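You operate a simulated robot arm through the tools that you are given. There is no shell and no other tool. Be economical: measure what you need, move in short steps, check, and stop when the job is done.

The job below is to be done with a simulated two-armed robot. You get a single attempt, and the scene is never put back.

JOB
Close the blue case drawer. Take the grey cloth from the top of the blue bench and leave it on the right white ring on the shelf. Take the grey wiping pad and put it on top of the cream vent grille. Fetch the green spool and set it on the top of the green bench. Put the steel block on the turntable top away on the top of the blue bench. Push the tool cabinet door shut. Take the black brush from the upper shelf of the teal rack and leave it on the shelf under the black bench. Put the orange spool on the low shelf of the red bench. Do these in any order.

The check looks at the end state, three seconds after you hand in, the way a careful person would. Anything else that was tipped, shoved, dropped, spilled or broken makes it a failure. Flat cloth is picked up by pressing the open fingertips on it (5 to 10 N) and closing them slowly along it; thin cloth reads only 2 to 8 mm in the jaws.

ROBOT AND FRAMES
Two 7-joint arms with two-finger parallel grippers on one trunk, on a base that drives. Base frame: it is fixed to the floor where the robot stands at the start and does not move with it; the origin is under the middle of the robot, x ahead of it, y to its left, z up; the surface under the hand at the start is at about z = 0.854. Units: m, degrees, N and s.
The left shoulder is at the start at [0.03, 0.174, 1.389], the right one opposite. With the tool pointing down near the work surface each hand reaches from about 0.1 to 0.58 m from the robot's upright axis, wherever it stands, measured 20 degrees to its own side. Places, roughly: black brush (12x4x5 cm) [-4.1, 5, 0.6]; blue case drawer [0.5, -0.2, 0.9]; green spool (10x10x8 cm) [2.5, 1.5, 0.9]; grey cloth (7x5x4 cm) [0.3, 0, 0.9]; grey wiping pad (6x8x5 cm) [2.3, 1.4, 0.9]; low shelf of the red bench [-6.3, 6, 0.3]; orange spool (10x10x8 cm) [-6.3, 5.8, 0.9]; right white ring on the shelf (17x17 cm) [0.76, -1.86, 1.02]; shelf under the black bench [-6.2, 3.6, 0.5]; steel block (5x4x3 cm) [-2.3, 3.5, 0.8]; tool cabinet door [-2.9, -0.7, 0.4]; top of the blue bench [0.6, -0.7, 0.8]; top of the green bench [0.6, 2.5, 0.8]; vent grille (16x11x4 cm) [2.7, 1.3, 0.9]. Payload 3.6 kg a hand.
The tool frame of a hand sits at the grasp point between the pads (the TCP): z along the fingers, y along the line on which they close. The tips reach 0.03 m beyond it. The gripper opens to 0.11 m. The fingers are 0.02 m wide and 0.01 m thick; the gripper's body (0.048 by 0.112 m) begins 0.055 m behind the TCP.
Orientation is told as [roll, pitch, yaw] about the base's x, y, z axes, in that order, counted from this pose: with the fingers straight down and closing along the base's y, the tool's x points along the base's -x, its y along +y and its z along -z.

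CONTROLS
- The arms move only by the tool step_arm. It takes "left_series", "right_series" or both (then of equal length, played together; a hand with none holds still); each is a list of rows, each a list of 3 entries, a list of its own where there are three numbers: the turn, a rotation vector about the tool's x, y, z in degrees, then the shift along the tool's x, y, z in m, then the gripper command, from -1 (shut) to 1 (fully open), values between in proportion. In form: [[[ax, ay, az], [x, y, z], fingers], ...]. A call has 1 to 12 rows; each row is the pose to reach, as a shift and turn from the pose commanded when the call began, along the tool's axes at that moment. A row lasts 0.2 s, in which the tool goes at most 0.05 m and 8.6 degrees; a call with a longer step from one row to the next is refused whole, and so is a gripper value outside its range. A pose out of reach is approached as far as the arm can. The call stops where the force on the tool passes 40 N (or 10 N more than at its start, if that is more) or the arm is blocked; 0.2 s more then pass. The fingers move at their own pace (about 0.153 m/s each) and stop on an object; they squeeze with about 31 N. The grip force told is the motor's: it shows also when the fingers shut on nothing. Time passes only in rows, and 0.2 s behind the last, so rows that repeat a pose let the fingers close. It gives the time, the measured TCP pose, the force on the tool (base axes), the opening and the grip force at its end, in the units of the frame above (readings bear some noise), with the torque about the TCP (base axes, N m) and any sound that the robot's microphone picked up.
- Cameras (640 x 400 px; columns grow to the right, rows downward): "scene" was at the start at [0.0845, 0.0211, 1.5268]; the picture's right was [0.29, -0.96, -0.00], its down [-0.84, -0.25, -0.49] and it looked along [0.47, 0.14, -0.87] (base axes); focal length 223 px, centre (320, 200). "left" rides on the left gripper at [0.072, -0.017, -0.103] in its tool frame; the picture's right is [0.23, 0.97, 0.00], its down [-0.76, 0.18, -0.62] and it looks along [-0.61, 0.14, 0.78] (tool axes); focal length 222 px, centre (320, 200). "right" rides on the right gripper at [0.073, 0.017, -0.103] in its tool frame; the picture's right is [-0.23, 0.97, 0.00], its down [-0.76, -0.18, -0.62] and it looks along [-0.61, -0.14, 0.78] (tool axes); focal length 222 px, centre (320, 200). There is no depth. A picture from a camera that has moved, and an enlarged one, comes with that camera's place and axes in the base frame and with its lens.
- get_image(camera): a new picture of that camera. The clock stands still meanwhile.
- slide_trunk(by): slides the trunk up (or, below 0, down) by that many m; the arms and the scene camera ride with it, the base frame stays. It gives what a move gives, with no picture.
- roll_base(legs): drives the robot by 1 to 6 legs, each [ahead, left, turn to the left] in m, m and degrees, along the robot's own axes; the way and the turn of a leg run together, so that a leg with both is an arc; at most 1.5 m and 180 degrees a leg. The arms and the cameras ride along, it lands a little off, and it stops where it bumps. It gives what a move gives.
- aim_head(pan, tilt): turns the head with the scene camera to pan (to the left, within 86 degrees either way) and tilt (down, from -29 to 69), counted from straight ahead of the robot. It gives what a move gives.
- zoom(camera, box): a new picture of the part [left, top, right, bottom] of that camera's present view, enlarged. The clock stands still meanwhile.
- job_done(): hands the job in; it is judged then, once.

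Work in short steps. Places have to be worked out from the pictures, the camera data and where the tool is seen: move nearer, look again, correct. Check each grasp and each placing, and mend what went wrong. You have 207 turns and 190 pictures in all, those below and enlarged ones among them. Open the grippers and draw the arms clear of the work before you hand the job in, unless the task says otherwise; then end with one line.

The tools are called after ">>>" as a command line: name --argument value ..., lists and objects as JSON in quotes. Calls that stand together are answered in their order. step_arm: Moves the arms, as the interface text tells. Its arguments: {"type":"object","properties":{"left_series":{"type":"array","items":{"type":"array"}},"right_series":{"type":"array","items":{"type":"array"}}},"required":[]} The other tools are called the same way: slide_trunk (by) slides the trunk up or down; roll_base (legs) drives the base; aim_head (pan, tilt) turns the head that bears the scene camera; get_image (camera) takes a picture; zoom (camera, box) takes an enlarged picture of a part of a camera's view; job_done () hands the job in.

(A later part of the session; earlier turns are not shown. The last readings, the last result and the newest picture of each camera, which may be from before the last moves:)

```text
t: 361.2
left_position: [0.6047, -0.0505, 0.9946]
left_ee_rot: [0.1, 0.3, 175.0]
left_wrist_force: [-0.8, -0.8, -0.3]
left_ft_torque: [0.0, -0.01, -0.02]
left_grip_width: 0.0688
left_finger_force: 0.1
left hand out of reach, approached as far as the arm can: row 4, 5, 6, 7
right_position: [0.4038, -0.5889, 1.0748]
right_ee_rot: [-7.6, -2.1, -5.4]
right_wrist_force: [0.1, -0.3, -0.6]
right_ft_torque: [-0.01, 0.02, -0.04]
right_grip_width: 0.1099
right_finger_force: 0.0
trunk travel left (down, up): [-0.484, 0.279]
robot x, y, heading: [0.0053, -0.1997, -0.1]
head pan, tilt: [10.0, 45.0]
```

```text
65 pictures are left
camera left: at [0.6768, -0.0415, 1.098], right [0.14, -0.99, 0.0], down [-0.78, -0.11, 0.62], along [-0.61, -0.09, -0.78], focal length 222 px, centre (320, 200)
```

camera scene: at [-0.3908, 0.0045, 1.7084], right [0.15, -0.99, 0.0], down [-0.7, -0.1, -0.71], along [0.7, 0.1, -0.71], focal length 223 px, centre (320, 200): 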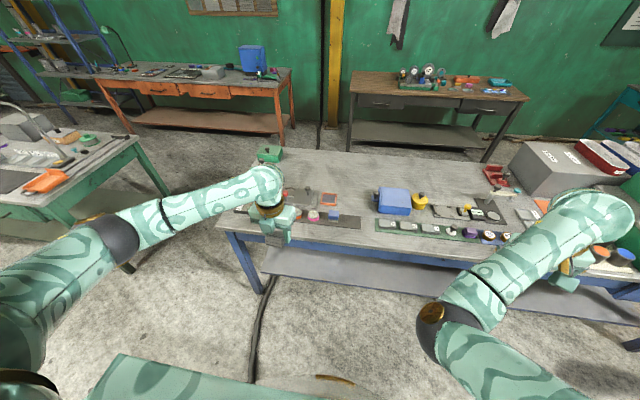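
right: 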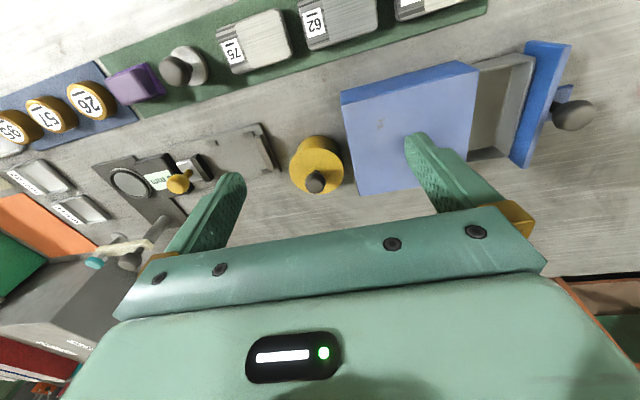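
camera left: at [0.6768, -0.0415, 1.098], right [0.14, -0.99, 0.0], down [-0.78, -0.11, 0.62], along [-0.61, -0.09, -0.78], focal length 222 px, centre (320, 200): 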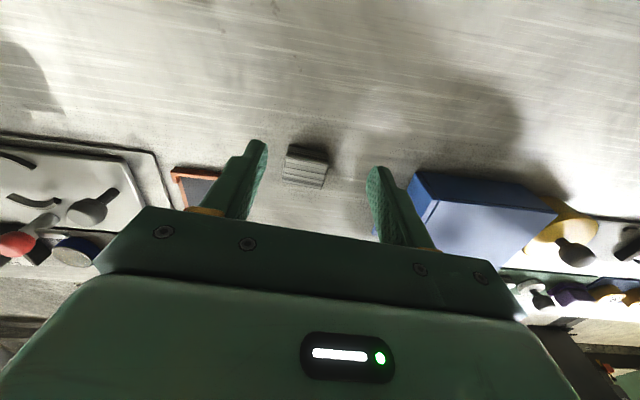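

The block stands at (0.554, −0.044). Next, the tool cabinet door: I back off, turn around and look.

>>> roll_base --legs '[[-0.45, 0, 0], [0, 0.2, 170]]'

>>> aim_head --pan 10 --tilt 25

>>> get_image --camera "scene"

```text
t: 370.9
left_position: [-1.1825, -0.2531, 0.9955]
left_ee_rot: [0.1, 0.3, -13.5]
left_wrist_force: [0.0, 0.1, 0.7]
left_ft_torque: [0.0, 0.0, -0.01]
left_grip_width: 0.0688
left_finger_force: 0.1
right_position: [-0.9054, 0.2503, 1.0746]
right_ee_rot: [-7.6, -2.1, 166.1]
right_wrist_force: [-0.1, 0.3, -0.7]
right_ft_torque: [0.02, 0.03, -0.04]
right_grip_width: 0.1099
right_finger_force: 0.0
trunk travel left (down, up): [-0.484, 0.279]
robot x, y, heading: [-0.5656, -0.1904, 171.2]
head pan, tilt: [10.0, 45.0]
cut short: leg 2
```

```text
t: 371.7
left_position: [-1.1825, -0.2522, 0.9949]
left_ee_rot: [0.1, 0.3, -13.5]
left_wrist_force: [-0.5, -0.7, -0.6]
left_ft_torque: [-0.01, -0.03, 0.0]
left_grip_width: 0.0687
left_finger_force: 0.0
right_position: [-0.9063, 0.2502, 1.0747]
right_ee_rot: [-7.6, -2.1, 166.1]
right_wrist_force: [-0.2, -0.1, 0.1]
right_ft_torque: [0.01, 0.01, 0.0]
right_grip_width: 0.1102
right_finger_force: 0.2
trunk travel left (down, up): [-0.484, 0.279]
robot x, y, heading: [-0.5639, -0.191, 171.1]
head pan, tilt: [10.0, 25.0]
```

```text
64 pictures are left
camera scene: at [-0.6879, -0.1877, 1.5583], right [-0.02, 1.0, 0.0], down [0.42, 0.01, -0.91], along [-0.91, -0.02, -0.42], focal length 223 px, centre (320, 200)
```

scene: 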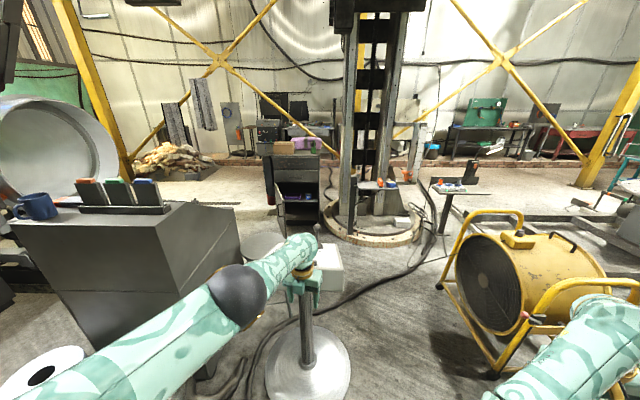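

>>> zoom --camera "scene" --box '[220, 110, 400, 222]'

```text
3.56 times, centred on (310, 166) of scene
camera zoom: at [-0.6879, -0.1877, 1.5583], right [-0.02, 1.0, 0.0], down [0.42, 0.01, -0.91], along [-0.91, -0.02, -0.42], focal length 794 px, centre (356, 321)
```

zoom: 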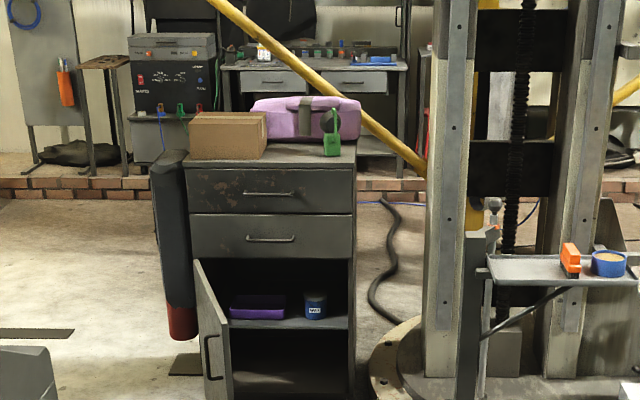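

The cabinet's lower door is hinged on its left (hinge ≈(−3.1, −0.765)), open ~67°. A pedestal stands in the direct way, so I go round it at y≈0.36, with the trunk raised a bit.

>>> slide_trunk --by 0.15

>>> roll_base --legs '[[0, 0, 8.9], [0, -0.55, 0], [0.8, 0, 0], [0.7, 0, 0]]'

>>> aim_head --pan 25 --tilt 40

>>> get_image --camera "scene"

```text
t: 373.5
left_position: [-1.1819, -0.2533, 1.1564]
left_ee_rot: [-0.2, 1.4, -13.4]
left_wrist_force: [-0.7, -0.2, 0.7]
left_ft_torque: [-0.02, -0.01, 0.01]
left_grip_width: 0.0689
left_finger_force: 0.1
right_position: [-0.906, 0.2501, 1.2236]
right_ee_rot: [-7.7, -2.1, 166.1]
right_wrist_force: [-0.3, -0.5, 0.3]
right_ft_torque: [0.0, 0.02, -0.05]
right_grip_width: 0.1101
right_finger_force: 0.0
trunk travel left (down, up): [-0.634, 0.129]
robot x, y, heading: [-0.5713, -0.1919, 171.3]
head pan, tilt: [10.0, 25.0]
```

```text
t: 384.4
left_position: [-2.6359, 0.1937, 1.1568]
left_ee_rot: [0.0, 1.6, -5.2]
left_wrist_force: [-0.3, -0.4, 0.7]
left_ft_torque: [0.0, 0.0, 0.0]
left_grip_width: 0.069
left_finger_force: 0.0
right_position: [-2.4356, 0.731, 1.2246]
right_ee_rot: [-7.5, -2.1, 174.3]
right_wrist_force: [-0.5, -0.6, 0.0]
right_ft_torque: [0.0, 0.02, 0.0]
right_grip_width: 0.11
right_finger_force: 0.0
trunk travel left (down, up): [-0.634, 0.129]
robot x, y, heading: [-2.038, 0.3438, 179.5]
head pan, tilt: [10.0, 25.0]
```

```text
t: 385.2
left_position: [-2.6365, 0.1931, 1.1568]
left_ee_rot: [-0.2, 1.4, -5.2]
left_wrist_force: [0.0, 0.4, 0.2]
left_ft_torque: [0.03, 0.01, -0.02]
left_grip_width: 0.069
left_finger_force: 0.1
right_position: [-2.4347, 0.7307, 1.2235]
right_ee_rot: [-7.6, -2.1, 174.3]
right_wrist_force: [-0.3, 0.2, 0.1]
right_ft_torque: [-0.01, 0.0, -0.01]
right_grip_width: 0.1098
right_finger_force: 0.1
trunk travel left (down, up): [-0.634, 0.129]
robot x, y, heading: [-2.0403, 0.3452, 179.4]
head pan, tilt: [25.0, 40.0]
```

```text
62 pictures are left
camera scene: at [-2.1299, 0.3096, 1.6857], right [-0.41, 0.91, 0.0], down [0.59, 0.27, -0.77], along [-0.7, -0.32, -0.64], focal length 223 px, centre (320, 200)
```

scene: 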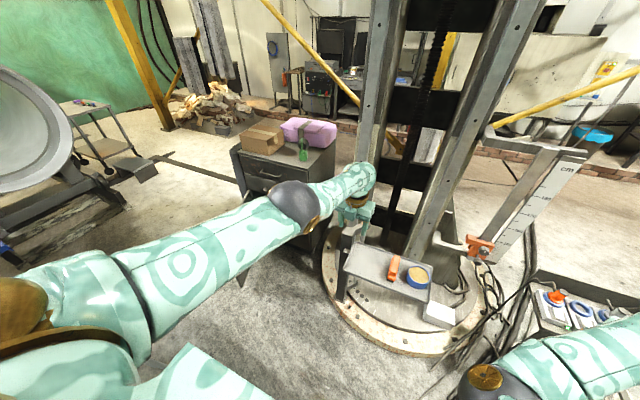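

Clear. I strafe left to y≈−0.5, in front of the cabinet, and look at the door.

>>> roll_base --legs '[[0, 0.88, 0]]'

>>> aim_head --pan 10 --tilt 50

>>> get_image --camera "scene"

>>> get_image --camera "left"

```text
t: 388.3
left_position: [-2.636, -0.3727, 1.1615]
left_ee_rot: [-0.4, 2.0, -5.5]
left_wrist_force: [1.6, 1.6, 0.3]
left_ft_torque: [-0.06, 0.05, 0.0]
left_grip_width: 0.069
left_finger_force: 0.0
right_position: [-2.4346, 0.1645, 1.2268]
right_ee_rot: [-7.3, -2.4, 174.2]
right_wrist_force: [1.4, 0.0, -0.1]
right_ft_torque: [-0.02, 0.13, 0.0]
right_grip_width: 0.1104
right_finger_force: 0.0
trunk travel left (down, up): [-0.634, 0.129]
robot x, y, heading: [-2.0436, -0.2318, 179.5]
head pan, tilt: [25.0, 40.0]
stopped in leg 1: the robot was blocked; the commanded pose is now the measured one
```

```text
t: 389.1
left_position: [-2.6442, -0.3819, 1.1565]
left_ee_rot: [0.2, 1.6, -5.2]
left_wrist_force: [-0.3, 0.0, 0.2]
left_ft_torque: [0.01, 0.0, 0.02]
left_grip_width: 0.0688
left_finger_force: 0.1
right_position: [-2.4439, 0.1553, 1.2256]
right_ee_rot: [-7.7, -2.0, 174.4]
right_wrist_force: [-0.2, -0.7, 0.4]
right_ft_torque: [0.05, -0.01, -0.01]
right_grip_width: 0.11
right_finger_force: 0.0
trunk travel left (down, up): [-0.634, 0.129]
robot x, y, heading: [-2.0454, -0.2297, 179.8]
head pan, tilt: [10.0, 50.0]
```

```text
61 pictures are left
camera scene: at [-2.1364, -0.2447, 1.6714], right [-0.17, 0.99, 0.0], down [0.76, 0.13, -0.64], along [-0.63, -0.11, -0.77], focal length 223 px, centre (320, 200)
```

scene: 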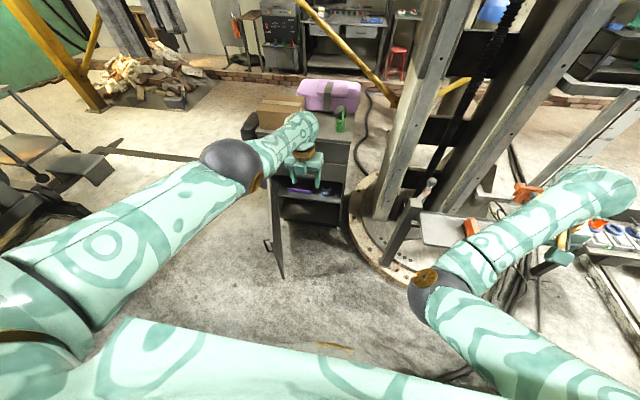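

```text
60 pictures are left
camera left: at [-2.7155, -0.3927, 1.2604], right [-0.14, 0.99, 0.01], down [0.79, 0.11, 0.6], along [0.6, 0.09, -0.8], focal length 222 px, centre (320, 200)
```

left: 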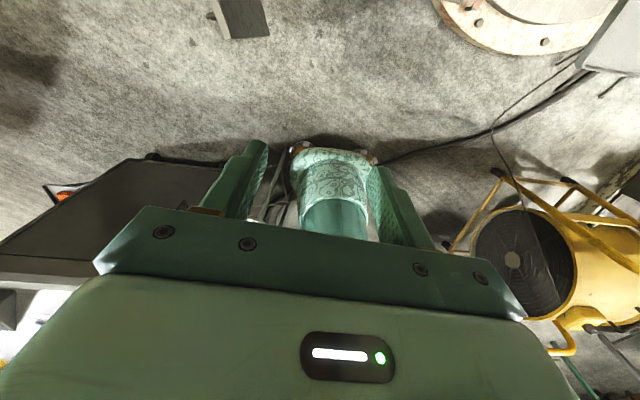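

The base was stopped by something on its left. I look left to see the console before lowering anything.

>>> aim_head --pan 70 --tilt 50

>>> get_image --camera "scene"

```text
t: 390.4
left_position: [-2.6421, -0.3783, 1.156]
left_ee_rot: [0.0, 1.6, -5.2]
left_wrist_force: [-0.4, 0.0, -0.7]
left_ft_torque: [0.0, 0.0, 0.01]
left_grip_width: 0.0686
left_finger_force: 0.1
right_position: [-2.4426, 0.1581, 1.2242]
right_ee_rot: [-7.7, -2.0, 174.4]
right_wrist_force: [0.5, -0.5, -1.5]
right_ft_torque: [-0.03, 0.02, 0.01]
right_grip_width: 0.1098
right_finger_force: 0.0
trunk travel left (down, up): [-0.634, 0.129]
robot x, y, heading: [-2.0474, -0.2314, 179.7]
head pan, tilt: [70.0, 50.0]
```

```text
59 pictures are left
camera scene: at [-2.086, -0.2999, 1.6715], right [-0.94, 0.35, 0.0], down [0.27, 0.72, -0.64], along [-0.22, -0.6, -0.77], focal length 223 px, centre (320, 200)
```

scene: 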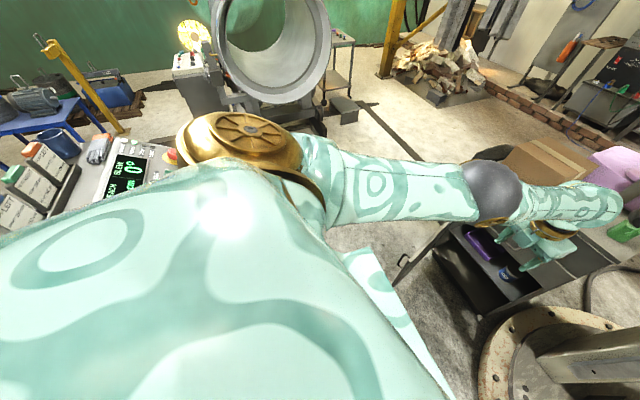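

The console is behind-left; the floor beside the door is free. I raise the right hand, and swing the left hand to the door's outer side, tilting it forward.

>>> step_arm --left_series '[[[0, 4.5, 0], [-0.026, -0.026, 0], -1], [[0, 9, 0], [-0.052, -0.052, 0], -1], [[0, 13.5, 0], [-0.078, -0.078, 0], -1], [[0, 18, 0], [-0.104, -0.104, 0], -1], [[0, 22.5, 0], [-0.13, -0.13, 0], -1], [[0, 27, 0], [-0.156, -0.156, 0], -1], [[0, 31.5, 0], [-0.182, -0.182, 0], -1], [[0, 36, 0], [-0.208, -0.208, 0], -1], [[0, 41, 0], [-0.234, -0.234, 0], -1], [[0, 46, 0], [-0.26, -0.26, 0], -1], [[0, 50, 0], [-0.286, -0.286, 0], -1], [[0, 55, 0], [-0.31, -0.314, 0], -1]]' --right_series '[[[0, 0, 0], [0, 0, -0.03], 1], [[0, 0, 0], [0, 0, -0.06], 1], [[0, 0, 0], [0, 0, -0.09], 1], [[0, 0, 0], [0, 0, -0.12], 1], [[0, 0, 0], [0, 0, -0.15], 1], [[0, 0, 0], [0, 0, -0.18], 1], [[0, 0, 0], [0, 0, -0.21], 1], [[0, 0, 0], [0, 0, -0.24], 1], [[0, 0, 0], [0, 0, -0.27], 1], [[0, 0, 0], [0, 0, -0.3], 1], [[0, 0, 0], [0, 0, -0.32], 1], [[0, 0, 0], [0, 0, -0.33], 1]]'

>>> aim_head --pan 20 --tilt 50

>>> get_image --camera "scene"

```text
t: 392.9
left_position: [-2.3621, -0.7189, 1.1475]
left_ee_rot: [0.8, 56.4, -3.7]
left_wrist_force: [-1.3, 1.5, 0.6]
left_ft_torque: [-0.09, -0.01, 0.06]
left_grip_width: 0.0
left_finger_force: 31.7
left hand out of reach, approached as far as the arm can: row 1, 2, 3, 4, 5, 6, 7, 8
right_position: [-2.4465, 0.1533, 1.5518]
right_ee_rot: [-7.6, -2.0, 174.3]
right_wrist_force: [0.6, 0.2, -0.9]
right_ft_torque: [-0.01, 0.03, 0.03]
right_grip_width: 0.1104
right_finger_force: 0.0
right hand out of reach, approached as far as the arm can: row 4, 5, 6, 7, 8, 9, 10, 11, 12
trunk travel left (down, up): [-0.634, 0.129]
robot x, y, heading: [-2.046, -0.2312, 179.7]
head pan, tilt: [70.0, 50.0]
```

```text
t: 394.1
left_position: [-2.3628, -0.721, 1.1459]
left_ee_rot: [1.0, 56.2, -3.3]
left_wrist_force: [-0.3, 0.4, -0.3]
left_ft_torque: [-0.01, 0.02, 0.02]
left_grip_width: 0.0
left_finger_force: 31.3
right_position: [-2.4457, 0.1529, 1.5518]
right_ee_rot: [-7.6, -2.0, 174.2]
right_wrist_force: [0.4, -0.7, 0.9]
right_ft_torque: [-0.01, 0.01, 0.03]
right_grip_width: 0.1101
right_finger_force: 0.1
trunk travel left (down, up): [-0.634, 0.129]
robot x, y, heading: [-2.0442, -0.2302, 179.6]
head pan, tilt: [20.0, 50.0]
```

```text
58 pictures are left
camera scene: at [-2.1312, -0.2544, 1.6715], right [-0.34, 0.94, 0.0], down [0.72, 0.26, -0.64], along [-0.61, -0.22, -0.77], focal length 223 px, centre (320, 200)
```

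scene: 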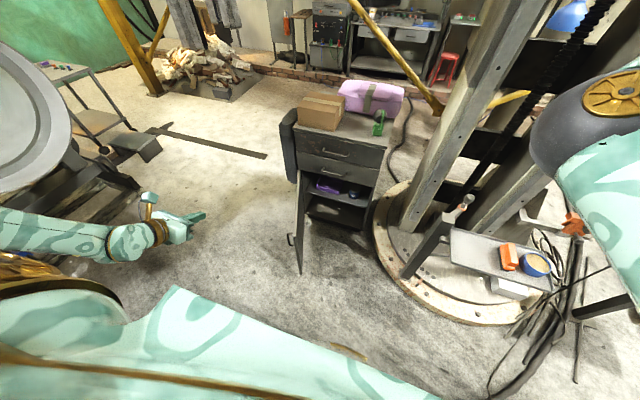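

Both arms posed well. I lower the trunk 56 cm and drive ahead 25 cm so the fingers are beside the door's outer face.

>>> slide_trunk --by -0.56

>>> roll_base --legs '[[0.25, 0, 0]]'

>>> get_image --camera "scene"

>>> get_image --camera "left"

```text
refused: -0.56 is not a number from -0.4 to 0.4
```

```text
t: 395.9
left_position: [-2.6077, -0.7153, 1.1474]
left_ee_rot: [0.0, 56.6, -5.5]
left_wrist_force: [0.6, -0.4, -0.1]
left_ft_torque: [-0.01, -0.01, -0.01]
left_grip_width: 0.0
left_finger_force: 31.1
right_position: [-2.6869, 0.1565, 1.552]
right_ee_rot: [-7.7, -2.1, 174.1]
right_wrist_force: [0.7, -0.7, -0.4]
right_ft_torque: [-0.02, 0.04, -0.02]
right_grip_width: 0.1101
right_finger_force: 0.1
trunk travel left (down, up): [-0.634, 0.129]
robot x, y, heading: [-2.2914, -0.2298, 179.5]
head pan, tilt: [20.0, 50.0]
```

```text
57 pictures are left
camera scene: at [-2.374, -0.2517, 1.6715], right [-0.33, 0.94, 0.0], down [0.72, 0.25, -0.64], along [-0.61, -0.21, -0.77], focal length 223 px, centre (320, 200)
```

scene: 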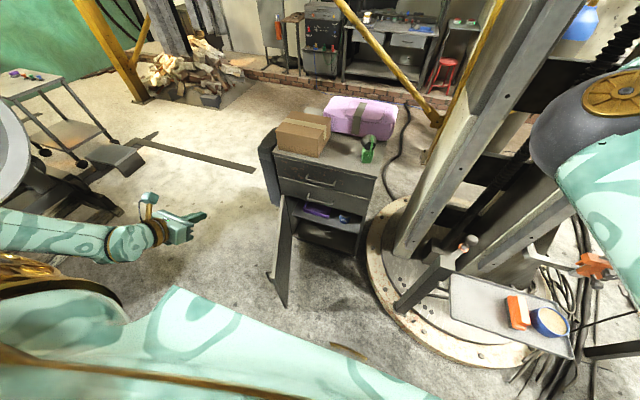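

```text
56 pictures are left
camera left: at [-2.5638, -0.737, 1.2644], right [-0.03, 0.98, 0.19], down [0.95, 0.09, -0.29], along [-0.3, 0.17, -0.94], focal length 222 px, centre (320, 200)
```

left: 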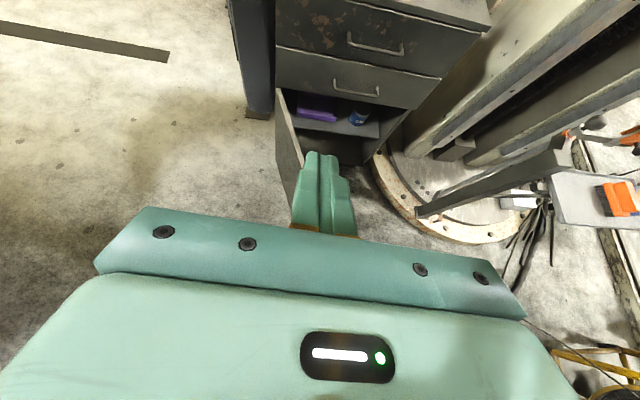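

The trunk step limit is 0.4 m; I lower in two steps.

>>> slide_trunk --by -0.36

>>> slide_trunk --by -0.2

>>> get_image --camera "left"

>>> get_image --camera "scene"

```text
t: 399.4
left_position: [-2.6082, -0.7147, 0.7883]
left_ee_rot: [-0.1, 56.6, -5.5]
left_wrist_force: [0.2, -0.1, -0.1]
left_ft_torque: [-0.01, 0.0, 0.03]
left_grip_width: 0.0
left_finger_force: 31.0
right_position: [-2.7438, 0.1586, 1.1321]
right_ee_rot: [-8.4, 6.8, 174.0]
right_wrist_force: [0.4, 0.0, -0.4]
right_ft_torque: [-0.01, 0.01, -0.02]
right_grip_width: 0.1101
right_finger_force: 0.0
trunk travel left (down, up): [-0.274, 0.489]
robot x, y, heading: [-2.2888, -0.2264, 179.4]
head pan, tilt: [20.0, 50.0]
```

```text
t: 401.6
left_position: [-2.608, -0.715, 0.5876]
left_ee_rot: [0.0, 56.6, -5.6]
left_wrist_force: [1.2, -0.2, -0.1]
left_ft_torque: [-0.03, 0.02, -0.02]
left_grip_width: 0.0001
left_finger_force: 31.1
right_position: [-2.8087, 0.1614, 0.8369]
right_ee_rot: [-9.7, 20.5, 173.6]
right_wrist_force: [0.6, -0.3, -0.3]
right_ft_torque: [0.04, 0.0, -0.04]
right_grip_width: 0.1099
right_finger_force: 0.1
trunk travel left (down, up): [-0.074, 0.689]
robot x, y, heading: [-2.2904, -0.226, 179.4]
head pan, tilt: [20.0, 50.0]
```

```text
55 pictures are left
camera left: at [-2.5641, -0.7369, 0.7047], right [-0.03, 0.98, 0.19], down [0.95, 0.09, -0.29], along [-0.3, 0.17, -0.94], focal length 222 px, centre (320, 200)
```

left: 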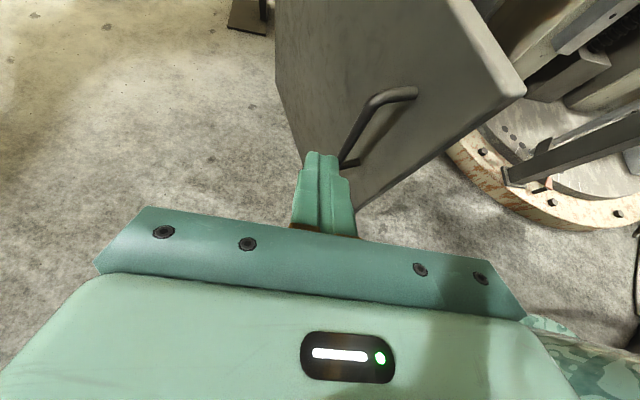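

```text
54 pictures are left
camera scene: at [-2.564, -0.2494, 1.0978], right [-0.33, 0.94, 0.0], down [0.72, 0.25, -0.64], along [-0.61, -0.21, -0.77], focal length 223 px, centre (320, 200)
```

scene: 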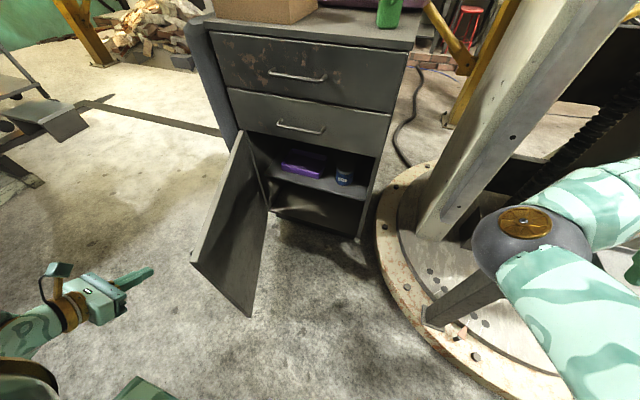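

The door is now clearly beside the fingers, but the right hand sank with the trunk's lean; I raise it first and check.

>>> step_arm --right_series '[[[0, 0, 0], [0.012, 0, -0.033], 1], [[0, 0, 0], [0.025, 0, -0.066], 1], [[0, 0, 0], [0.038, 0, -0.1], 1], [[0, 0, 0], [0.052, 0, -0.14], 1]]'

>>> get_image --camera "right"

```text
t: 402.6
left_position: [-2.6067, -0.7142, 0.5871]
left_ee_rot: [0.0, 56.7, -5.4]
left_wrist_force: [0.5, -0.3, -0.1]
left_ft_torque: [-0.03, 0.03, 0.0]
left_grip_width: 0.0
left_finger_force: 30.5
right_position: [-2.7931, 0.1617, 0.988]
right_ee_rot: [-9.7, 20.6, 173.8]
right_wrist_force: [0.5, -0.3, 0.4]
right_ft_torque: [0.0, 0.08, -0.02]
right_grip_width: 0.1101
right_finger_force: 0.0
right hand out of reach, approached as far as the arm can: row 1, 2, 3, 4
trunk travel left (down, up): [-0.074, 0.689]
robot x, y, heading: [-2.2875, -0.2296, 179.5]
head pan, tilt: [20.0, 50.0]
```

```text
53 pictures are left
camera right: at [-2.7641, 0.1249, 1.1077], right [-0.26, -0.94, -0.23], down [-0.93, 0.17, 0.34], along [-0.27, 0.3, -0.91], focal length 222 px, centre (320, 200)
```

right: 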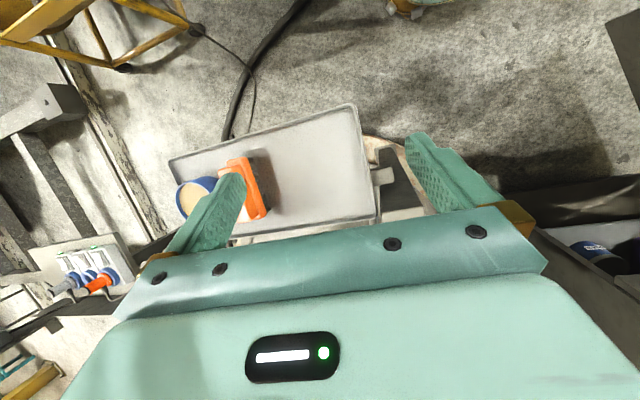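

The tray's things are untouched and the right hand is now above. Now I push the door round along its arc.

>>> step_arm --left_series '[[[0, 0, 0], [0.0246, -0.0044, 0.0374], -1], [[0, 0, 0], [0.0497, 0.0011, 0.0756], -1], [[0, 0, 0], [0.0574, 0.04, 0.0872], -1], [[0, 0, 0], [0.065, 0.0788, 0.0987], -1], [[0, 0, 0], [0.0727, 0.1176, 0.1103], -1], [[0, 0, 0], [0.083, 0.156, 0.126], -1], [[0, 0, 0], [0.0959, 0.1888, 0.1454], -1], [[0, 0, 0], [0.1114, 0.2212, 0.169], -1], [[0, 0, 0], [0.1295, 0.248, 0.1964], -1], [[0, 0, 0], [0.15, 0.2715, 0.2277], -1], [[0, 0, 0], [0.1703, 0.289, 0.2584], -1], [[0, 0, 0], [0.1904, 0.3025, 0.2889], -1]]'

>>> get_image --camera "scene"

```text
t: 404.0
left_position: [-2.7471, -0.5517, 0.5883]
left_ee_rot: [-1.3, 57.3, -6.2]
left_wrist_force: [0.0, 0.4, -0.4]
left_ft_torque: [0.01, -0.03, 0.02]
left_grip_width: 0.0
left_finger_force: 31.0
right_position: [-2.7943, 0.162, 0.9872]
right_ee_rot: [-9.5, 20.7, 173.6]
right_wrist_force: [-0.2, -0.2, -0.2]
right_ft_torque: [0.01, 0.02, 0.0]
right_grip_width: 0.1099
right_finger_force: 0.1
trunk travel left (down, up): [-0.074, 0.689]
robot x, y, heading: [-2.29, -0.2299, 179.3]
head pan, tilt: [20.0, 50.0]
stopped in row 7 (left hand): the force on the tool passed its limit at 43 N (the readings are from after the stop); the commanded pose is now the measured one
```

```text
52 pictures are left
camera scene: at [-2.5642, -0.2489, 1.0977], right [-0.33, 0.94, 0.0], down [0.72, 0.25, -0.64], along [-0.61, -0.21, -0.77], focal length 223 px, centre (320, 200)
```

scene: 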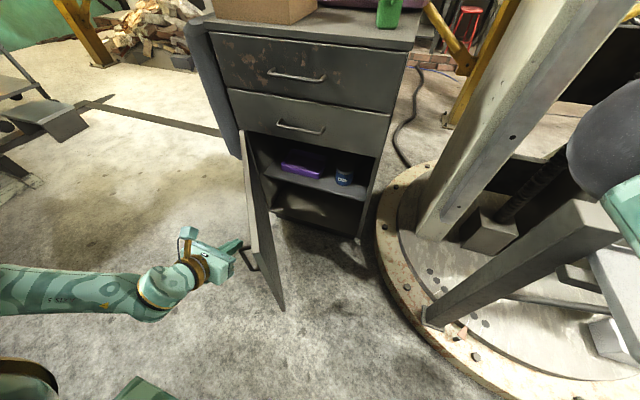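

The door is swinging (now ~50°). I continue along the arc in smaller steps.

>>> step_arm --left_series '[[[0, 0, 0], [0.0071, 0.0289, 0.0107], -1], [[0, 0, 0], [0.0194, 0.0518, 0.0294], -1], [[0, 0, 0], [0.0344, 0.0742, 0.0522], -1], [[0, 0, 0], [0.0522, 0.0961, 0.0791], -1], [[0, 0, 0], [0.0697, 0.1131, 0.1057], -1], [[0, 0, 0], [0.0899, 0.1296, 0.1364], -1], [[0, 0, 0], [0.1098, 0.1411, 0.1667], -1], [[0, 0, 0], [0.1295, 0.1476, 0.1966], -1], [[0, 0, 0], [0.1464, 0.1526, 0.2222], -1], [[0, 0, 0], [0.163, 0.1546, 0.2475], -1], [[0, 0, 0], [0.1742, 0.1567, 0.2645], -1]]'

>>> get_image --camera "scene"

```text
t: 406.4
left_position: [-3.0491, -0.3688, 0.5907]
left_ee_rot: [-1.3, 57.3, -6.1]
left_wrist_force: [0.1, 0.1, 0.3]
left_ft_torque: [-0.02, 0.04, 0.07]
left_grip_width: 0.0
left_finger_force: 30.9
right_position: [-2.7964, 0.1623, 0.9867]
right_ee_rot: [-9.7, 20.7, 173.6]
right_wrist_force: [0.4, -0.5, 0.4]
right_ft_torque: [0.02, 0.0, 0.0]
right_grip_width: 0.1101
right_finger_force: 0.0
trunk travel left (down, up): [-0.074, 0.689]
robot x, y, heading: [-2.2931, -0.2307, 179.4]
head pan, tilt: [20.0, 50.0]
```

```text
51 pictures are left
camera scene: at [-2.5653, -0.2494, 1.0974], right [-0.33, 0.94, 0.0], down [0.72, 0.25, -0.64], along [-0.61, -0.21, -0.77], focal length 223 px, centre (320, 200)
```

scene: 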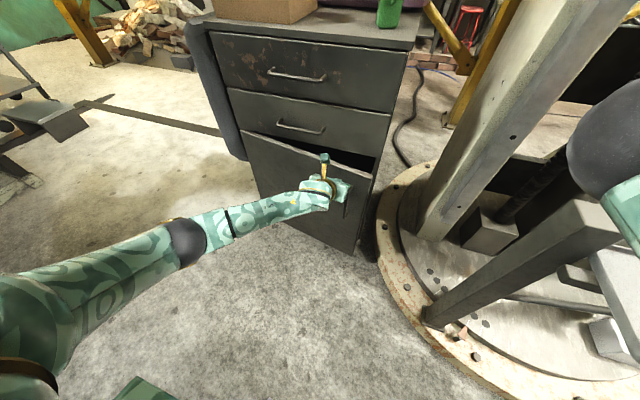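

Nearly closed. I push straight in (−x) until it stops.

>>> step_arm --left_series '[[[0, 0, 0], [0.0109, 0.0, 0.0166], -1], [[0, 0, 0], [0.0219, 0.0, 0.0332], -1], [[0, 0, 0], [0.0328, 0, 0.0499], -1], [[0, 0, 0], [0.0383, 0, 0.0582], -1], [[0, 0, 0], [0.0438, 0, 0.0665], -1], [[0, 0, 0], [0.0492, 0, 0.0748], -1], [[0, 0, 0], [0.0547, 0, 0.083], -1]]'

>>> zoom --camera "scene" --box '[200, 80, 440, 230]'

```text
t: 407.9
left_position: [-3.1358, -0.3605, 0.5904]
left_ee_rot: [-1.2, 57.1, -6.1]
left_wrist_force: [32.8, -1.6, 18.2]
left_ft_torque: [-0.25, 0.32, 0.07]
left_grip_width: 0.0
left_finger_force: 31.3
right_position: [-2.7916, 0.1607, 0.9887]
right_ee_rot: [-9.6, 20.3, 173.9]
right_wrist_force: [0.0, 0.5, 0.5]
right_ft_torque: [0.03, 0.02, 0.0]
right_grip_width: 0.11
right_finger_force: 0.1
trunk travel left (down, up): [-0.074, 0.689]
robot x, y, heading: [-2.2888, -0.233, 179.5]
head pan, tilt: [20.0, 50.0]
stopped in row 7 (left hand): the force on the tool passed its limit at 54 N (the readings are from after the stop); the commanded pose is now the measured one
```

```text
2.67 times, centred on (320, 155) of scene
camera zoom: at [-2.559, -0.2502, 1.0992], right [-0.33, 0.94, 0.0], down [0.72, 0.26, -0.65], along [-0.61, -0.21, -0.76], focal length 595 px, centre (320, 320)
```

zoom: 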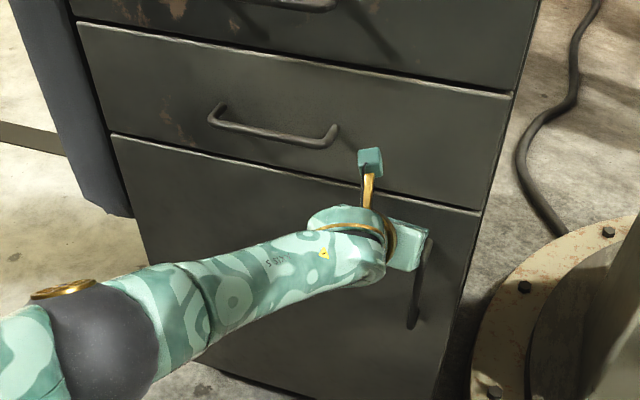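

The door is shut. I draw the hand straight back and raise the trunk, then check that it stayed closed.

>>> step_arm --left_series '[[[0, 0, 0], [-0.0219, 0.0, -0.0332], -1], [[0, 0, 0], [-0.0438, 0.0, -0.0665], -1], [[0, 0, 0], [-0.0656, 0, -0.1], -1], [[0, 0, 0], [-0.0875, 0, -0.133], -1], [[0, 0, 0], [-0.11, 0, -0.166], -1], [[0, 0, 0], [-0.137, 0, -0.2], -1]]'

>>> get_image --camera "scene"

>>> roll_base --legs '[[-0.25, 0, 0]]'

>>> slide_trunk --by 0.4

```text
t: 409.4
left_position: [-2.8951, -0.382, 0.5839]
left_ee_rot: [-1.2, 57.0, -6.0]
left_wrist_force: [-0.4, -0.8, 0.2]
left_ft_torque: [0.01, -0.02, 0.01]
left_grip_width: 0.0
left_finger_force: 31.0
right_position: [-2.7951, 0.1606, 0.9861]
right_ee_rot: [-9.7, 20.8, 173.7]
right_wrist_force: [-0.6, 0.0, -0.6]
right_ft_torque: [-0.04, 0.04, 0.01]
right_grip_width: 0.1102
right_finger_force: 0.2
trunk travel left (down, up): [-0.074, 0.689]
robot x, y, heading: [-2.2906, -0.2291, 179.4]
head pan, tilt: [20.0, 50.0]
```

```text
49 pictures are left
camera scene: at [-2.564, -0.2501, 1.0976], right [-0.33, 0.94, 0.0], down [0.72, 0.26, -0.64], along [-0.61, -0.21, -0.77], focal length 223 px, centre (320, 200)
```

scene: 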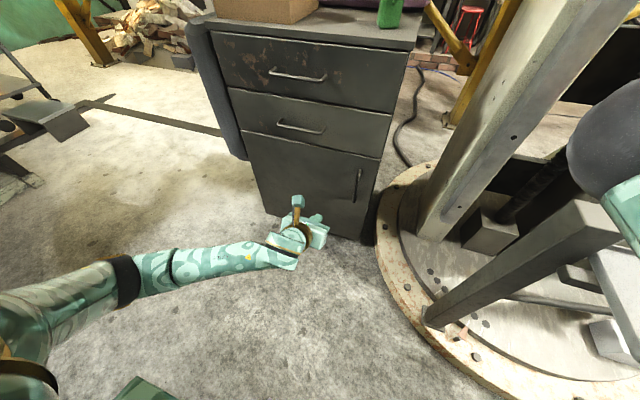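

```text
t: 411.2
left_position: [-2.6458, -0.3841, 0.5816]
left_ee_rot: [-1.1, 56.7, -5.9]
left_wrist_force: [-0.1, -0.3, 0.2]
left_ft_torque: [0.02, 0.02, -0.03]
left_grip_width: 0.0
left_finger_force: 30.3
right_position: [-2.5449, 0.1591, 0.9871]
right_ee_rot: [-9.7, 20.7, 173.7]
right_wrist_force: [-0.3, 0.3, 0.3]
right_ft_torque: [0.01, 0.06, 0.01]
right_grip_width: 0.1102
right_finger_force: 0.1
trunk travel left (down, up): [-0.074, 0.689]
robot x, y, heading: [-2.0372, -0.2267, 179.4]
head pan, tilt: [20.0, 50.0]
```

```text
t: 415.0
left_position: [-2.6462, -0.384, 0.9818]
left_ee_rot: [-1.1, 56.9, -6.0]
left_wrist_force: [0.3, 0.3, 0.2]
left_ft_torque: [0.0, -0.03, 0.03]
left_grip_width: 0.0
left_finger_force: 31.1
right_position: [-2.5467, 0.1588, 1.3872]
right_ee_rot: [-9.7, 20.6, 173.7]
right_wrist_force: [-0.7, -0.2, 0.6]
right_ft_torque: [0.01, -0.02, 0.02]
right_grip_width: 0.11
right_finger_force: 0.0
trunk travel left (down, up): [-0.474, 0.289]
robot x, y, heading: [-2.0367, -0.2343, 179.3]
head pan, tilt: [20.0, 50.0]
```

Door closed and hand clear. Next the brush on the teal rack near (−4.1, 5). I level the left tool and drive the long way round: past the pedestal, then through the north corridor.

>>> step_arm --left_series '[[[0, -8, 0], [0, 0, -0.01], -1], [[0, -16, 0], [0, 0, -0.03], -1], [[0, -24, 0], [0, 0, -0.05], -1], [[0, -32, 0], [0, 0, -0.07], -1], [[0, -40, 0], [0, 0, -0.09], -1], [[0, -48, 0], [0, 0, -0.11], -1], [[0, -56, 0], [0, 0, -0.12], -1], [[0, -56, 0], [0, 0, -0.12], -1]]'

>>> roll_base --legs '[[0, -0.59, 0], [-0.75, 0, 0], [-0.75, 0, 0], [0, 0, -90], [1.1, 0, 0], [1.0, 0, 0]]'

>>> slide_trunk --by 0.1

```text
t: 416.8
left_position: [-2.5473, -0.3917, 1.0474]
left_ee_rot: [-0.6, 0.7, -5.1]
left_wrist_force: [0.5, -0.1, 0.4]
left_ft_torque: [-0.03, 0.0, 0.0]
left_grip_width: 0.0
left_finger_force: 30.7
right_position: [-2.5446, 0.1593, 1.3872]
right_ee_rot: [-9.7, 20.7, 173.7]
right_wrist_force: [-0.3, -0.6, 0.1]
right_ft_torque: [-0.01, 0.03, 0.0]
right_grip_width: 0.1098
right_finger_force: 0.1
trunk travel left (down, up): [-0.474, 0.289]
robot x, y, heading: [-2.0411, -0.2279, 179.3]
head pan, tilt: [20.0, 50.0]
```

```text
t: 441.3
left_position: [-0.6009, 2.9469, 1.0474]
left_ee_rot: [-0.6, 0.9, -97.0]
left_wrist_force: [0.3, -0.7, -1.6]
left_ft_torque: [-0.01, 0.02, 0.0]
left_grip_width: 0.0001
left_finger_force: 30.9
right_position: [-0.0494, 2.9278, 1.386]
right_ee_rot: [-9.6, 20.7, 81.9]
right_wrist_force: [-0.2, -0.5, -0.2]
right_ft_torque: [0.01, 0.0, -0.01]
right_grip_width: 0.11
right_finger_force: 0.0
trunk travel left (down, up): [-0.474, 0.289]
robot x, y, heading: [-0.4564, 2.4305, 87.5]
head pan, tilt: [20.0, 50.0]
```

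```text
t: 442.7
left_position: [-0.6006, 2.947, 1.1467]
left_ee_rot: [-0.6, 0.7, -97.0]
left_wrist_force: [-0.7, 0.1, 0.3]
left_ft_torque: [-0.01, 0.0, -0.02]
left_grip_width: 0.0
left_finger_force: 31.7
right_position: [-0.0503, 2.9267, 1.4846]
right_ee_rot: [-9.8, 20.7, 81.9]
right_wrist_force: [0.9, -0.1, -0.4]
right_ft_torque: [0.02, 0.02, 0.01]
right_grip_width: 0.1096
right_finger_force: 0.1
trunk travel left (down, up): [-0.574, 0.189]
robot x, y, heading: [-0.4576, 2.4314, 87.6]
head pan, tilt: [20.0, 50.0]
```

>>> roll_base --legs '[[0, 0.76, 0], [0, 0, 2.4], [0.9, 0, 0], [0.92, 0.03, 0], [0, 0, 90]]'

>>> aim_head --pan -5 --tilt 30

>>> get_image --camera "scene"

```text
t: 459.7
left_position: [-1.8301, 4.0516, 1.1477]
left_ee_rot: [-0.6, 0.8, -2.0]
left_wrist_force: [0.1, -0.1, 0.0]
left_ft_torque: [0.01, -0.02, 0.01]
left_grip_width: 0.0
left_finger_force: 30.9
right_position: [-1.8572, 4.6012, 1.4872]
right_ee_rot: [-9.7, 20.5, 176.9]
right_wrist_force: [-0.6, 0.0, 1.0]
right_ft_torque: [-0.03, 0.04, 0.02]
right_grip_width: 0.11
right_finger_force: 0.0
trunk travel left (down, up): [-0.574, 0.189]
robot x, y, heading: [-1.328, 4.2433, -177.6]
head pan, tilt: [20.0, 50.0]
```

```text
t: 460.6
left_position: [-1.83, 4.0518, 1.148]
left_ee_rot: [-0.5, 0.8, -2.0]
left_wrist_force: [1.1, -0.3, -0.4]
left_ft_torque: [-0.03, 0.01, 0.0]
left_grip_width: 0.0
left_finger_force: 31.0
right_position: [-1.8569, 4.6016, 1.4873]
right_ee_rot: [-9.7, 20.7, 176.9]
right_wrist_force: [-0.1, 0.1, 0.4]
right_ft_torque: [-0.02, -0.02, -0.03]
right_grip_width: 0.1102
right_finger_force: 0.1
trunk travel left (down, up): [-0.574, 0.189]
robot x, y, heading: [-1.3321, 4.2372, -177.5]
head pan, tilt: [-5.0, 30.0]
```

```text
48 pictures are left
camera scene: at [-1.438, 4.2459, 1.6408], right [0.04, 1.0, 0.0], down [0.5, -0.02, -0.87], along [-0.86, 0.04, -0.5], focal length 223 px, centre (320, 200)
```

scene: 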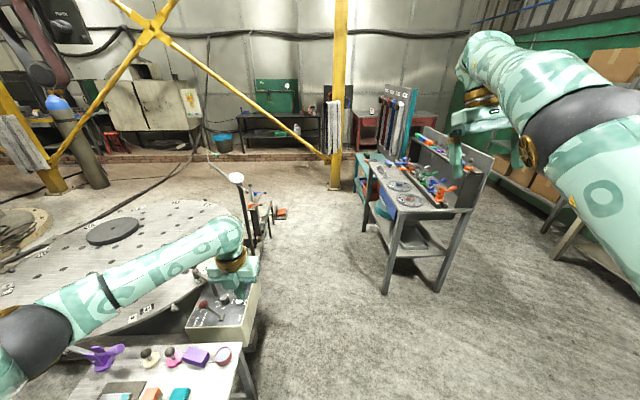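

The corridor at y≈4.3 is free up to the yellow pillar (≈(−4.7, 4.64)). I drive west to x≈−3.3 first.

>>> roll_base --legs '[[1.0, -0.05, 0], [1.0, -0.05, 0]]'

>>> aim_head --pan -40 --tilt 35

>>> get_image --camera "scene"

```text
t: 470.8
left_position: [-3.8869, 4.0092, 1.1476]
left_ee_rot: [-0.5, 0.8, -0.5]
left_wrist_force: [-0.6, -1.6, -0.2]
left_ft_torque: [-0.01, 0.01, 0.0]
left_grip_width: 0.0003
left_finger_force: 30.9
right_position: [-3.9291, 4.5589, 1.4879]
right_ee_rot: [-9.7, 20.6, 178.2]
right_wrist_force: [0.6, 0.4, -0.7]
right_ft_torque: [-0.01, 0.03, 0.0]
right_grip_width: 0.1104
right_finger_force: 0.2
trunk travel left (down, up): [-0.574, 0.189]
robot x, y, heading: [-3.3925, 4.2062, -175.8]
head pan, tilt: [-5.0, 30.0]
```

```text
t: 471.8
left_position: [-3.8866, 4.0085, 1.1469]
left_ee_rot: [-0.6, 0.8, -0.7]
left_wrist_force: [-0.4, 0.2, 0.3]
left_ft_torque: [0.01, 0.01, 0.02]
left_grip_width: 0.0
left_finger_force: 30.8
right_position: [-3.9279, 4.5585, 1.4863]
right_ee_rot: [-9.7, 20.6, 178.4]
right_wrist_force: [0.1, -0.9, 1.0]
right_ft_torque: [0.01, -0.01, 0.06]
right_grip_width: 0.1099
right_finger_force: 0.1
trunk travel left (down, up): [-0.574, 0.189]
robot x, y, heading: [-3.3915, 4.2092, -175.6]
head pan, tilt: [-40.0, 35.0]
```

```text
47 pictures are left
camera scene: at [-3.481, 4.2631, 1.6331], right [0.59, 0.81, 0.0], down [0.46, -0.34, -0.82], along [-0.66, 0.48, -0.57], focal length 223 px, centre (320, 200)
```

scene: 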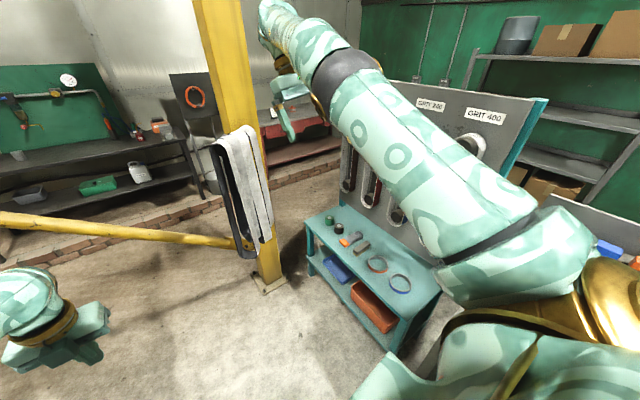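

>>> zoom --camera "scene" --box '[290, 190, 450, 290]'

```text
4.00 times, centred on (370, 240) of scene
camera zoom: at [-3.481, 4.2631, 1.6331], right [0.59, 0.81, 0.0], down [0.46, -0.34, -0.82], along [-0.66, 0.48, -0.57], focal length 893 px, centre (120, 40)
```

zoom: 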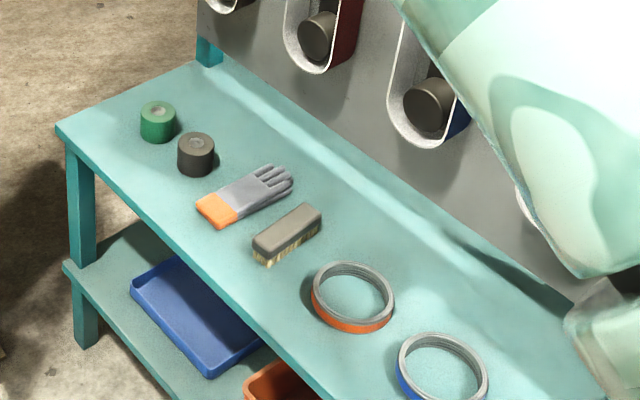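

The brush lies at ≈(−4.085, 5.01), z≈0.6–0.65, long side along y. I turn to face the rack and move to about (−3.92, 4.42).

>>> roll_base --legs '[[0, 0, -94.4], [0.2, 0.52, 0]]'

>>> aim_head --pan 10 --tilt 50

>>> get_image --camera "scene"

```text
t: 479.0
left_position: [-4.0888, 4.9164, 1.1473]
left_ee_rot: [-0.5, 0.8, -94.6]
left_wrist_force: [-0.4, -0.2, 0.4]
left_ft_torque: [-0.01, -0.04, -0.02]
left_grip_width: 0.0
left_finger_force: 30.7
right_position: [-3.5398, 4.9192, 1.4869]
right_ee_rot: [-9.8, 20.5, 84.3]
right_wrist_force: [0.0, -0.1, -0.4]
right_ft_torque: [-0.01, 0.01, -0.03]
right_grip_width: 0.1101
right_finger_force: 0.0
trunk travel left (down, up): [-0.574, 0.189]
robot x, y, heading: [-3.9257, 4.4099, 89.9]
head pan, tilt: [-40.0, 35.0]
```

```text
t: 480.2
left_position: [-4.0888, 4.9161, 1.1477]
left_ee_rot: [-0.6, 0.8, -94.7]
left_wrist_force: [-0.1, -0.4, 0.1]
left_ft_torque: [0.02, 0.03, 0.04]
left_grip_width: 0.0
left_finger_force: 30.6
right_position: [-3.5408, 4.9189, 1.4869]
right_ee_rot: [-9.7, 20.6, 84.2]
right_wrist_force: [0.3, -1.0, -0.3]
right_ft_torque: [-0.02, 0.0, 0.01]
right_grip_width: 0.1101
right_finger_force: 0.2
trunk travel left (down, up): [-0.574, 0.189]
robot x, y, heading: [-3.9245, 4.4075, 90.0]
head pan, tilt: [10.0, 50.0]
```

```text
45 pictures are left
camera scene: at [-3.9392, 4.5032, 1.6113], right [0.99, 0.17, 0.0], down [0.13, -0.75, -0.64], along [-0.11, 0.63, -0.77], focal length 223 px, centre (320, 200)
```

scene: 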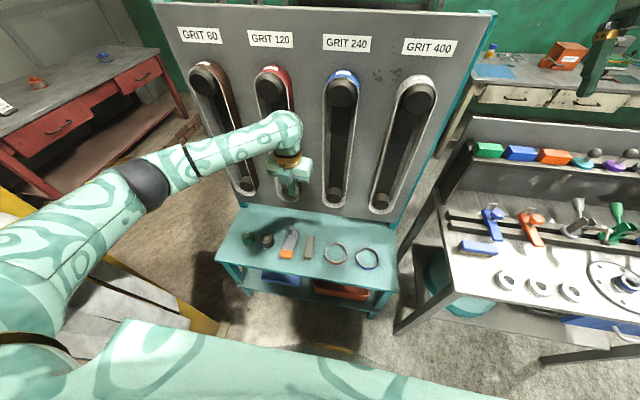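

The brush is directly below-ahead. I tilt the left tool 50° forward, open to ~7 cm, and lower the trunk 30 cm.

>>> step_arm --left_series '[[[0, 7, 0], [-0.01, 0, 0.01], 0.3], [[0, 14, 0], [-0.02, 0, 0.02], 0.3], [[0, 21, 0], [-0.03, 0, 0.03], 0.3], [[0, 28, 0], [-0.03, 0, 0.05], 0.3], [[0, 35, 0], [-0.03, 0, 0.07], 0.3], [[0, 42, 0], [-0.03, 0, 0.09], 0.3], [[0, 50, 0], [-0.03, 0, 0.1], 0.3], [[0, 50, 0], [-0.03, 0, 0.1], 0.3]]'

>>> slide_trunk --by -0.3

>>> get_image --camera "left"

```text
t: 482.0
left_position: [-4.0933, 4.887, 1.0473]
left_ee_rot: [-0.9, 50.8, -95.3]
left_wrist_force: [-0.6, 0.0, 0.0]
left_ft_torque: [-0.01, 0.01, -0.01]
left_grip_width: 0.0715
left_finger_force: 0.2
right_position: [-3.5391, 4.9196, 1.487]
right_ee_rot: [-9.7, 20.5, 84.3]
right_wrist_force: [-0.1, 0.4, -0.1]
right_ft_torque: [0.03, -0.02, 0.01]
right_grip_width: 0.1101
right_finger_force: 0.1
trunk travel left (down, up): [-0.574, 0.189]
robot x, y, heading: [-3.9248, 4.4078, 90.0]
head pan, tilt: [10.0, 50.0]
```

```text
t: 485.0
left_position: [-4.0932, 4.8877, 0.7484]
left_ee_rot: [-1.0, 50.7, -95.2]
left_wrist_force: [-0.5, 0.3, 0.2]
left_ft_torque: [-0.02, -0.01, -0.03]
left_grip_width: 0.0717
left_finger_force: 0.0
right_position: [-3.5402, 4.9185, 1.1875]
right_ee_rot: [-9.8, 20.5, 84.3]
right_wrist_force: [-0.7, 0.3, 0.3]
right_ft_torque: [0.05, 0.02, 0.03]
right_grip_width: 0.1097
right_finger_force: 0.0
trunk travel left (down, up): [-0.274, 0.489]
robot x, y, heading: [-3.9228, 4.4091, 90.2]
head pan, tilt: [10.0, 50.0]
```

```text
44 pictures are left
camera left: at [-4.112, 4.8543, 0.8687], right [0.98, 0.06, 0.17], down [0.1, -0.98, -0.2], along [0.15, 0.21, -0.97], focal length 222 px, centre (320, 200)
```

left: 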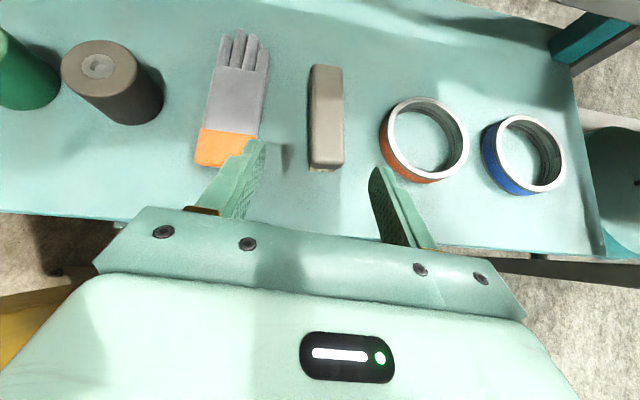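

A clear view: the brush centre is ≈(−4.077, 5.00). I move over it and down so the fingers straddle it at its middle.

>>> step_arm --left_series '[[[0, 0, 0], [0.008, 0.003, 0.036], 0.3], [[0, 0, 0], [0.016, 0.005, 0.072], 0.3], [[0, 0, 0], [0.0234, 0.007, 0.1075], 0.3], [[0, 0, 0], [0.0, 0.007, 0.127], 0.3], [[0, 0, 0], [-0.018, 0.007, 0.141], 0.3], [[0, 0, 0], [-0.028, 0.007, 0.149], 0.3], [[0, 0, 0], [-0.028, 0.007, 0.149], 0.3]]'

>>> get_image --camera "left"

```text
t: 486.4
left_position: [-4.0779, 4.9854, 0.6454]
left_ee_rot: [-0.2, 51.9, -94.8]
left_wrist_force: [-5.8, -27.9, 36.3]
left_ft_torque: [-0.23, -1.18, -1.23]
left_grip_width: 0.0693
left_finger_force: 0.1
right_position: [-3.5421, 4.9137, 1.1896]
right_ee_rot: [-9.7, 20.3, 84.5]
right_wrist_force: [-0.7, -0.2, -0.2]
right_ft_torque: [-0.04, -0.02, 0.05]
right_grip_width: 0.11
right_finger_force: 0.0
trunk travel left (down, up): [-0.274, 0.489]
robot x, y, heading: [-3.9211, 4.408, 90.3]
head pan, tilt: [10.0, 50.0]
stopped in row 6 (left hand): the force on the tool passed its limit at 50 N (the readings are from after the stop); the commanded pose is now the measured one
```

```text
43 pictures are left
camera left: at [-4.0984, 4.9491, 0.7667], right [0.98, 0.06, 0.18], down [0.1, -0.97, -0.22], along [0.16, 0.23, -0.96], focal length 222 px, centre (320, 200)
```

left: 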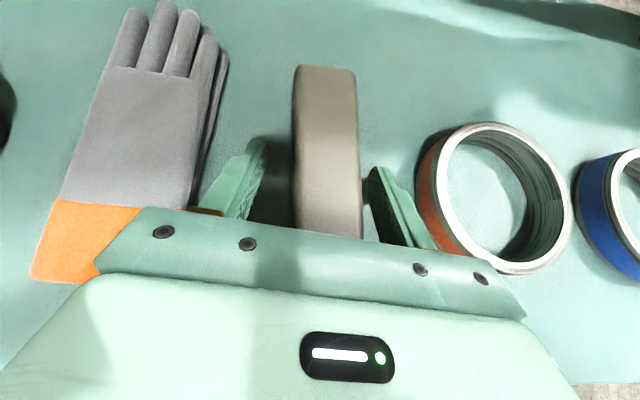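

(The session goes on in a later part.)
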